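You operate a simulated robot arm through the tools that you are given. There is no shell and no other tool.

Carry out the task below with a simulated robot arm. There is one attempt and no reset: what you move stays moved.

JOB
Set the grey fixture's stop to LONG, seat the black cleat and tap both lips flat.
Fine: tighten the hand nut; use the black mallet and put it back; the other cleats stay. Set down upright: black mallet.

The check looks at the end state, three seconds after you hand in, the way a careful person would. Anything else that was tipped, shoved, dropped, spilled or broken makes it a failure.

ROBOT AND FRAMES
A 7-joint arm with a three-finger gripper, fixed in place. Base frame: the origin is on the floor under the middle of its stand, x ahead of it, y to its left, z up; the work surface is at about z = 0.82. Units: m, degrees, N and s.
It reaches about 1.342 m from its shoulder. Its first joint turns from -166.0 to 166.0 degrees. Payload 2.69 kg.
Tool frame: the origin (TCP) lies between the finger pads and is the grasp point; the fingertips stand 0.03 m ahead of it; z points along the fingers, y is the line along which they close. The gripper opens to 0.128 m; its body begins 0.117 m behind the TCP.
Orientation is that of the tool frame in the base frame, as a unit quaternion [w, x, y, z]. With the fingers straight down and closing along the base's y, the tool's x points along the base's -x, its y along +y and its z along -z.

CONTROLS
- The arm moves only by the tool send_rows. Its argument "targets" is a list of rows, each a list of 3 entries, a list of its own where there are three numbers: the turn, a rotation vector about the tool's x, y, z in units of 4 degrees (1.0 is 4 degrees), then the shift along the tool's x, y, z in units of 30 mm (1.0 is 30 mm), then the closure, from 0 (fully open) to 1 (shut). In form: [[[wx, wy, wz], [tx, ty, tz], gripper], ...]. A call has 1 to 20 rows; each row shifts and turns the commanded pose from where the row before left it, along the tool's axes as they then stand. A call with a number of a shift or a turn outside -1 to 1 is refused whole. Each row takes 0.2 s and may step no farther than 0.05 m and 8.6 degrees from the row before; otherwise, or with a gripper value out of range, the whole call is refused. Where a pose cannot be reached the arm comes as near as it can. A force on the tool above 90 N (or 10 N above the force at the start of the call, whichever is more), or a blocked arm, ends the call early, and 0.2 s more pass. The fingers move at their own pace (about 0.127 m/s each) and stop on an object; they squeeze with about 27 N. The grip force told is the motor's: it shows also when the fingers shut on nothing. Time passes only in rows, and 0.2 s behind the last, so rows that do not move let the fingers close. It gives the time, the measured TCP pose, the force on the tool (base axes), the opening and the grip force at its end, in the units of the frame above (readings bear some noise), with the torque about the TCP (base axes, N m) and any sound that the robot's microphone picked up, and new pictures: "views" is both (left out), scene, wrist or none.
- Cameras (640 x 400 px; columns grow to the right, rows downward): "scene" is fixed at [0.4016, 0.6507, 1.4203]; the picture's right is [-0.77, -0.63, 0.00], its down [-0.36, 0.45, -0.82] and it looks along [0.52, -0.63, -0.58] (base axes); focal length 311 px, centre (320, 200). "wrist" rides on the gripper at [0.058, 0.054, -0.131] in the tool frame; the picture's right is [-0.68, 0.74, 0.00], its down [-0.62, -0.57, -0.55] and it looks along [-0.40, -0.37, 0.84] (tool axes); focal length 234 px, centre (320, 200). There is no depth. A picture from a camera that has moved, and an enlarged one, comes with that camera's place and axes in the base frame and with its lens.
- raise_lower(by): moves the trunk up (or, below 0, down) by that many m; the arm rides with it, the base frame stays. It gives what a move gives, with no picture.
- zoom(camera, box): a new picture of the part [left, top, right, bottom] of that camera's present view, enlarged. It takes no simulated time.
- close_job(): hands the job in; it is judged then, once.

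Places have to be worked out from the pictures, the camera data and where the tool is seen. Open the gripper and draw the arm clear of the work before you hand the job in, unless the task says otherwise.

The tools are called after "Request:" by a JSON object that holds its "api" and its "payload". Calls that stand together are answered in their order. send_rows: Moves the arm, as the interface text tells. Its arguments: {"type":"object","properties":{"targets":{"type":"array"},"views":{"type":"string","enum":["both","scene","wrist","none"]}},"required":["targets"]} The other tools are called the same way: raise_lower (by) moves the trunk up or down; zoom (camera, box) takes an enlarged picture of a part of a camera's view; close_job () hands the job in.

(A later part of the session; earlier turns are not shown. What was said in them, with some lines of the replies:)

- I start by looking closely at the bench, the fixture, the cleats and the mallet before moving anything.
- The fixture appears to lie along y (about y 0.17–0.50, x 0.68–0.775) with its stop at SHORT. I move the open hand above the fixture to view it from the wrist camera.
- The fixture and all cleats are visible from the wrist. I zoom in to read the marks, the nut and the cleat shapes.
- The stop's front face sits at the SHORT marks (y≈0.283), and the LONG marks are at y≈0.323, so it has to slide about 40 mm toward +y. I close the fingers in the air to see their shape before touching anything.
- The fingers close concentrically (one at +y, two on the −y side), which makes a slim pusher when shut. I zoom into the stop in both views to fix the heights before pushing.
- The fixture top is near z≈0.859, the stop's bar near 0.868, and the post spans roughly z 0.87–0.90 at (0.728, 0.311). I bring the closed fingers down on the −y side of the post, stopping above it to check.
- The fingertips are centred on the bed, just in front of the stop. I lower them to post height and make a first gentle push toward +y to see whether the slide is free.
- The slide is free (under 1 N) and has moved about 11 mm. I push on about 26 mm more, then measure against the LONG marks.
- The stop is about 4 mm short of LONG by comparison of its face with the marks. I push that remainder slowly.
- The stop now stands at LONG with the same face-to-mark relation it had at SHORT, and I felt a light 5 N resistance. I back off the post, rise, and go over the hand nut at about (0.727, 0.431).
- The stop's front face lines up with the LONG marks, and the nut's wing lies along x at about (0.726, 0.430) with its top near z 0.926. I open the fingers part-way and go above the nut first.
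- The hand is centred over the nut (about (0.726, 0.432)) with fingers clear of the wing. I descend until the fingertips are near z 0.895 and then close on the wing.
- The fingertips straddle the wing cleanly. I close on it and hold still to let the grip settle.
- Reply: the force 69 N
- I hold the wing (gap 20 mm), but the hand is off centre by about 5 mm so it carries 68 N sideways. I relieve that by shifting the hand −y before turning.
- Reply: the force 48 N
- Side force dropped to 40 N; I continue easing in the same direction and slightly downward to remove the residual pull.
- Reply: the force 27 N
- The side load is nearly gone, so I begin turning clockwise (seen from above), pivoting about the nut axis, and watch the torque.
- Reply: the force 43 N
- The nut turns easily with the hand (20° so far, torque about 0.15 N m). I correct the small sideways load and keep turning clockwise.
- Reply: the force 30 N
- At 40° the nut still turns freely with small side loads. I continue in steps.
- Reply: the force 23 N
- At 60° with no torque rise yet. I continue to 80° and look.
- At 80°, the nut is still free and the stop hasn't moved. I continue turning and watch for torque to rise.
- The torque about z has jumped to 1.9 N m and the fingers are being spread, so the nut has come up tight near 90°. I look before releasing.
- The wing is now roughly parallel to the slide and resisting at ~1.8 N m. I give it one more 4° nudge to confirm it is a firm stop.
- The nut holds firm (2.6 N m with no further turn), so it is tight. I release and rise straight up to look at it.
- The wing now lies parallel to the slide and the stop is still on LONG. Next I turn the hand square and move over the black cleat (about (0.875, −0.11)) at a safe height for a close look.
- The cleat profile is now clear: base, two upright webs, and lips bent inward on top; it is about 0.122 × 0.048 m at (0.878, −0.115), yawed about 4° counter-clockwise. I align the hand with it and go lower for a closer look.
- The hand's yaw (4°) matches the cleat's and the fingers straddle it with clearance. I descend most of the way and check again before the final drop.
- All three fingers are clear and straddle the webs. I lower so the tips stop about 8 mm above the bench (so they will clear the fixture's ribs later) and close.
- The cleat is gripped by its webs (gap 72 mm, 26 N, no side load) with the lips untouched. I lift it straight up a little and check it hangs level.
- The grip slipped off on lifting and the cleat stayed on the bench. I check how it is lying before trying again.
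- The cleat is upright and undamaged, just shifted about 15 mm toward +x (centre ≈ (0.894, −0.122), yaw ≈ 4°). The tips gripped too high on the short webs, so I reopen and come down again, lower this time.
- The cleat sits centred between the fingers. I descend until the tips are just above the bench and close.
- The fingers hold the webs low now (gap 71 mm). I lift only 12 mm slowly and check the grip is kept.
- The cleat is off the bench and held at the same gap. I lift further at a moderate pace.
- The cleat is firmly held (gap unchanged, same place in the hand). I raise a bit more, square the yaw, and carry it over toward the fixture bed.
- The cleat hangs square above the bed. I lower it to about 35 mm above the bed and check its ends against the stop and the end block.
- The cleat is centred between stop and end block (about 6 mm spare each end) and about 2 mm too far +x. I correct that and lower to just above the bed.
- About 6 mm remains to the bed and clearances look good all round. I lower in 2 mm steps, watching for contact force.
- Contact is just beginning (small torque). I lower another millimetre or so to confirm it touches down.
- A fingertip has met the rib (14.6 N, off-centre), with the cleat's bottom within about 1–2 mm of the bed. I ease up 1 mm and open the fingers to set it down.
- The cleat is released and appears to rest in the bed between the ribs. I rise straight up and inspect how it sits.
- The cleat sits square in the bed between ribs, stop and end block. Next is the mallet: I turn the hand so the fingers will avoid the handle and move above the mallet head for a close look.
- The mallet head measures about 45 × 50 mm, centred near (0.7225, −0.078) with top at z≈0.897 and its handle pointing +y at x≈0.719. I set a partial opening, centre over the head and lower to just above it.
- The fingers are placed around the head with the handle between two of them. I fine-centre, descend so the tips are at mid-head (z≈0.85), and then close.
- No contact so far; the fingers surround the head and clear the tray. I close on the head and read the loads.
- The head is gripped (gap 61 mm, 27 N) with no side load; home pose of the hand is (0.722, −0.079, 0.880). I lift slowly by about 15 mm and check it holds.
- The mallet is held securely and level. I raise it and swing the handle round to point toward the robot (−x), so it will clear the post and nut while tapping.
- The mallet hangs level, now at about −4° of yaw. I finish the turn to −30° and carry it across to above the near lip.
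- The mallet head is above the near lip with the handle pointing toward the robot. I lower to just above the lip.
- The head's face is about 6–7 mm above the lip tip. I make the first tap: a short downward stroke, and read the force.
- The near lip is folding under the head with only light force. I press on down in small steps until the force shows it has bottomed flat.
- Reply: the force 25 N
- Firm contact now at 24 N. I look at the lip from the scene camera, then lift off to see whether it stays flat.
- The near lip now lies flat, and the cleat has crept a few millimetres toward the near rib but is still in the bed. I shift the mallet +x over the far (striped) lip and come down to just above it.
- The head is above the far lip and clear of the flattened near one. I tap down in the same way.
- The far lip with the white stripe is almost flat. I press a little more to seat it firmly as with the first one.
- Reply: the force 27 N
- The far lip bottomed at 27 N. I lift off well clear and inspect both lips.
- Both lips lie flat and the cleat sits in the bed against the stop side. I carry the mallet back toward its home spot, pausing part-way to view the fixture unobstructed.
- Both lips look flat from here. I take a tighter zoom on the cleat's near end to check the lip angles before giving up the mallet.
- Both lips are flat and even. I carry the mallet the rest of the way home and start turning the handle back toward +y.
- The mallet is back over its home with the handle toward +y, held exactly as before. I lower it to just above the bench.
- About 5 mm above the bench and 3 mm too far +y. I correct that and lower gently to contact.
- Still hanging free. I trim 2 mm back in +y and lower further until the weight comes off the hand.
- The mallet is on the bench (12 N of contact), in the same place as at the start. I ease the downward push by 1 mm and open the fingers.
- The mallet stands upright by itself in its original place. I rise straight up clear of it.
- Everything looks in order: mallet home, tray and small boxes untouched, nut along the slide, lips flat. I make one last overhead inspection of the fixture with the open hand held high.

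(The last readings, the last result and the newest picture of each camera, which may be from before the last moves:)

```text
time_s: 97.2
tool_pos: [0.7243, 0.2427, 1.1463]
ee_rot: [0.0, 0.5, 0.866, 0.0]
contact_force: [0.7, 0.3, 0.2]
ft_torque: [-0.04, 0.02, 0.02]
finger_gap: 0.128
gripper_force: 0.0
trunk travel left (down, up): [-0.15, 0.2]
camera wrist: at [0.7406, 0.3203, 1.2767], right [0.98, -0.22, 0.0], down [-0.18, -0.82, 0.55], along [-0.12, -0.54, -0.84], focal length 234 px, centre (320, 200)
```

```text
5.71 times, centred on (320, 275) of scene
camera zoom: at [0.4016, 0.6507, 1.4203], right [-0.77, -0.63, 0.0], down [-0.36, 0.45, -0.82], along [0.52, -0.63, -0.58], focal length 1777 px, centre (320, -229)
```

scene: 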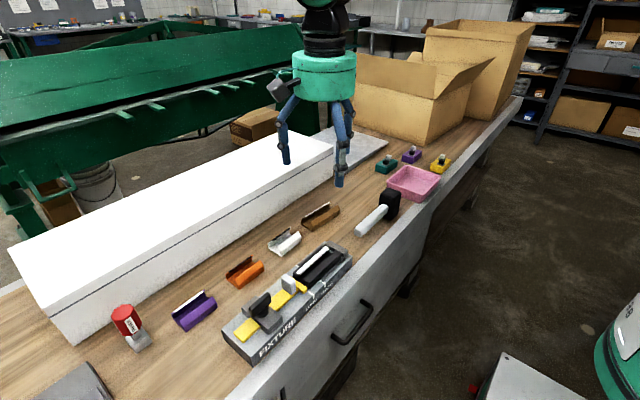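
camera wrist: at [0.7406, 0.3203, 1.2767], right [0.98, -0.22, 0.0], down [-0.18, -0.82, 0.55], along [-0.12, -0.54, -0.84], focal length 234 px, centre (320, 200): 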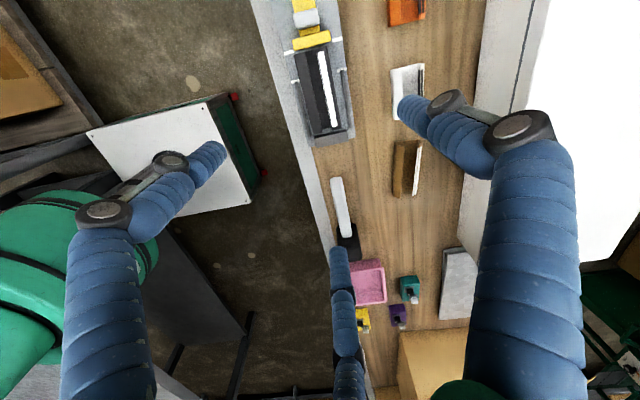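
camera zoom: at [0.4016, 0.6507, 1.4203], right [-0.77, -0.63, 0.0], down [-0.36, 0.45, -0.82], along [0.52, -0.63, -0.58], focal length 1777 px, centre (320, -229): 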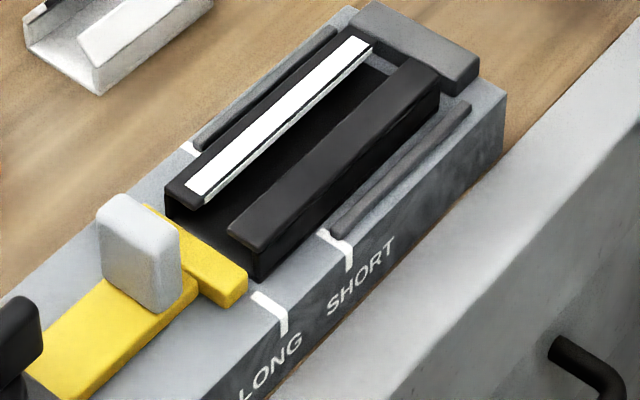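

The overhead view confirms it: stop face on the LONG marks, cleat square between the ribs with small gaps to stop and end block, both lips flat. I draw the open hand further up and back, clear of the work.

Request:
{"api": "send_rows", "payload": {"targets": [[[0, 0, 0], [0, 0, -1], 0], [[0, 0, 0], [0, 0, -1], 0], [[0, 0, 0], [-0.6, -0.7, -0.5], 0], [[0, 0, 0], [-0.6, -0.7, -0.5], 0], [[0, 0, 0], [-0.6, -0.7, 0], 0], [[0, 0, 0], [-0.6, -0.7, 0], 0], [[0, 0, 0], [0, 0, 0], 0], [[0, 0, 0], [0, 0, 0], 0]], "views": "both"}}

Request:
{"api": "zoom", "payload": {"camera": "scene", "box": [200, 150, 460, 370]}}

```text
time_s: 99.0
tool_pos: [0.6856, 0.1401, 1.2407]
ee_rot: [0.001, 0.5, 0.866, 0.0]
contact_force: [0.4, -1.2, 0.6]
ft_torque: [-0.02, 0.02, 0.01]
finger_gap: 0.1279
gripper_force: 0.1
trunk travel left (down, up): [-0.15, 0.2]
camera wrist: at [0.7028, 0.2165, 1.3701], right [0.98, -0.22, 0.0], down [-0.18, -0.82, 0.55], along [-0.12, -0.54, -0.84], focal length 234 px, centre (320, 200)
```

scene: 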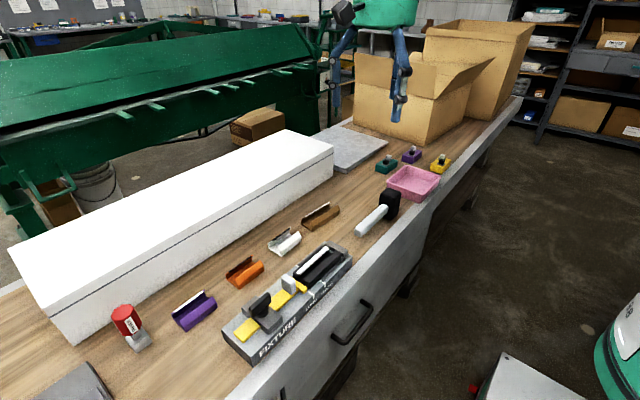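
wrist: 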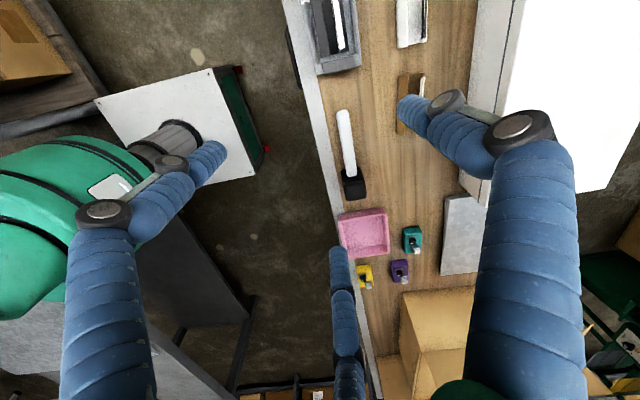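

```text
1.82 times, centred on (330, 260) of scene
camera zoom: at [0.4016, 0.6507, 1.4203], right [-0.77, -0.63, 0.0], down [-0.36, 0.45, -0.82], along [0.52, -0.63, -0.58], focal length 565 px, centre (302, 91)
```

zoom: 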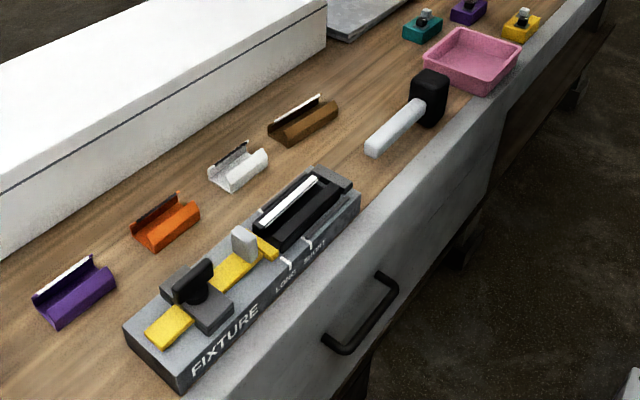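

The final view shows the stop at LONG, the nut tightened, the black cleat seated with both lips flat, the mallet upright in its place, and everything else undisturbed with the open hand clear. I hand the job in.

Request:
{"api": "close_job", "payload": {}}

```text
The job is handed in.
```

The job is handed in. In my last views every part of it was done; I have no result back from the check.

- **Stop:** it slid freely and now stands at LONG, its front face on the marks.
- **Hand nut:** I turned it clockwise about 90° until it came up firm at about 2.6 N m. Its wing now lies along the slide.
- **Black cleat:** it lies square in the bed between the ribs, with a few millimetres of gap at the stop and the end block. It sits about 4 mm off centre toward the near rib because it crept during the tapping.
- **Lips:** both are flat, each pressed down with the black mallet to about 25 N.
- **Black mallet:** it is back upright at its starting spot, with the handle pointing the way it did before.

My first grip on the black cleat slipped as I lifted. It stayed upright and undamaged but slid about 15 mm on the bench before I gripped it lower and placed it. The other cleats, the tray and the small boxes were not touched.
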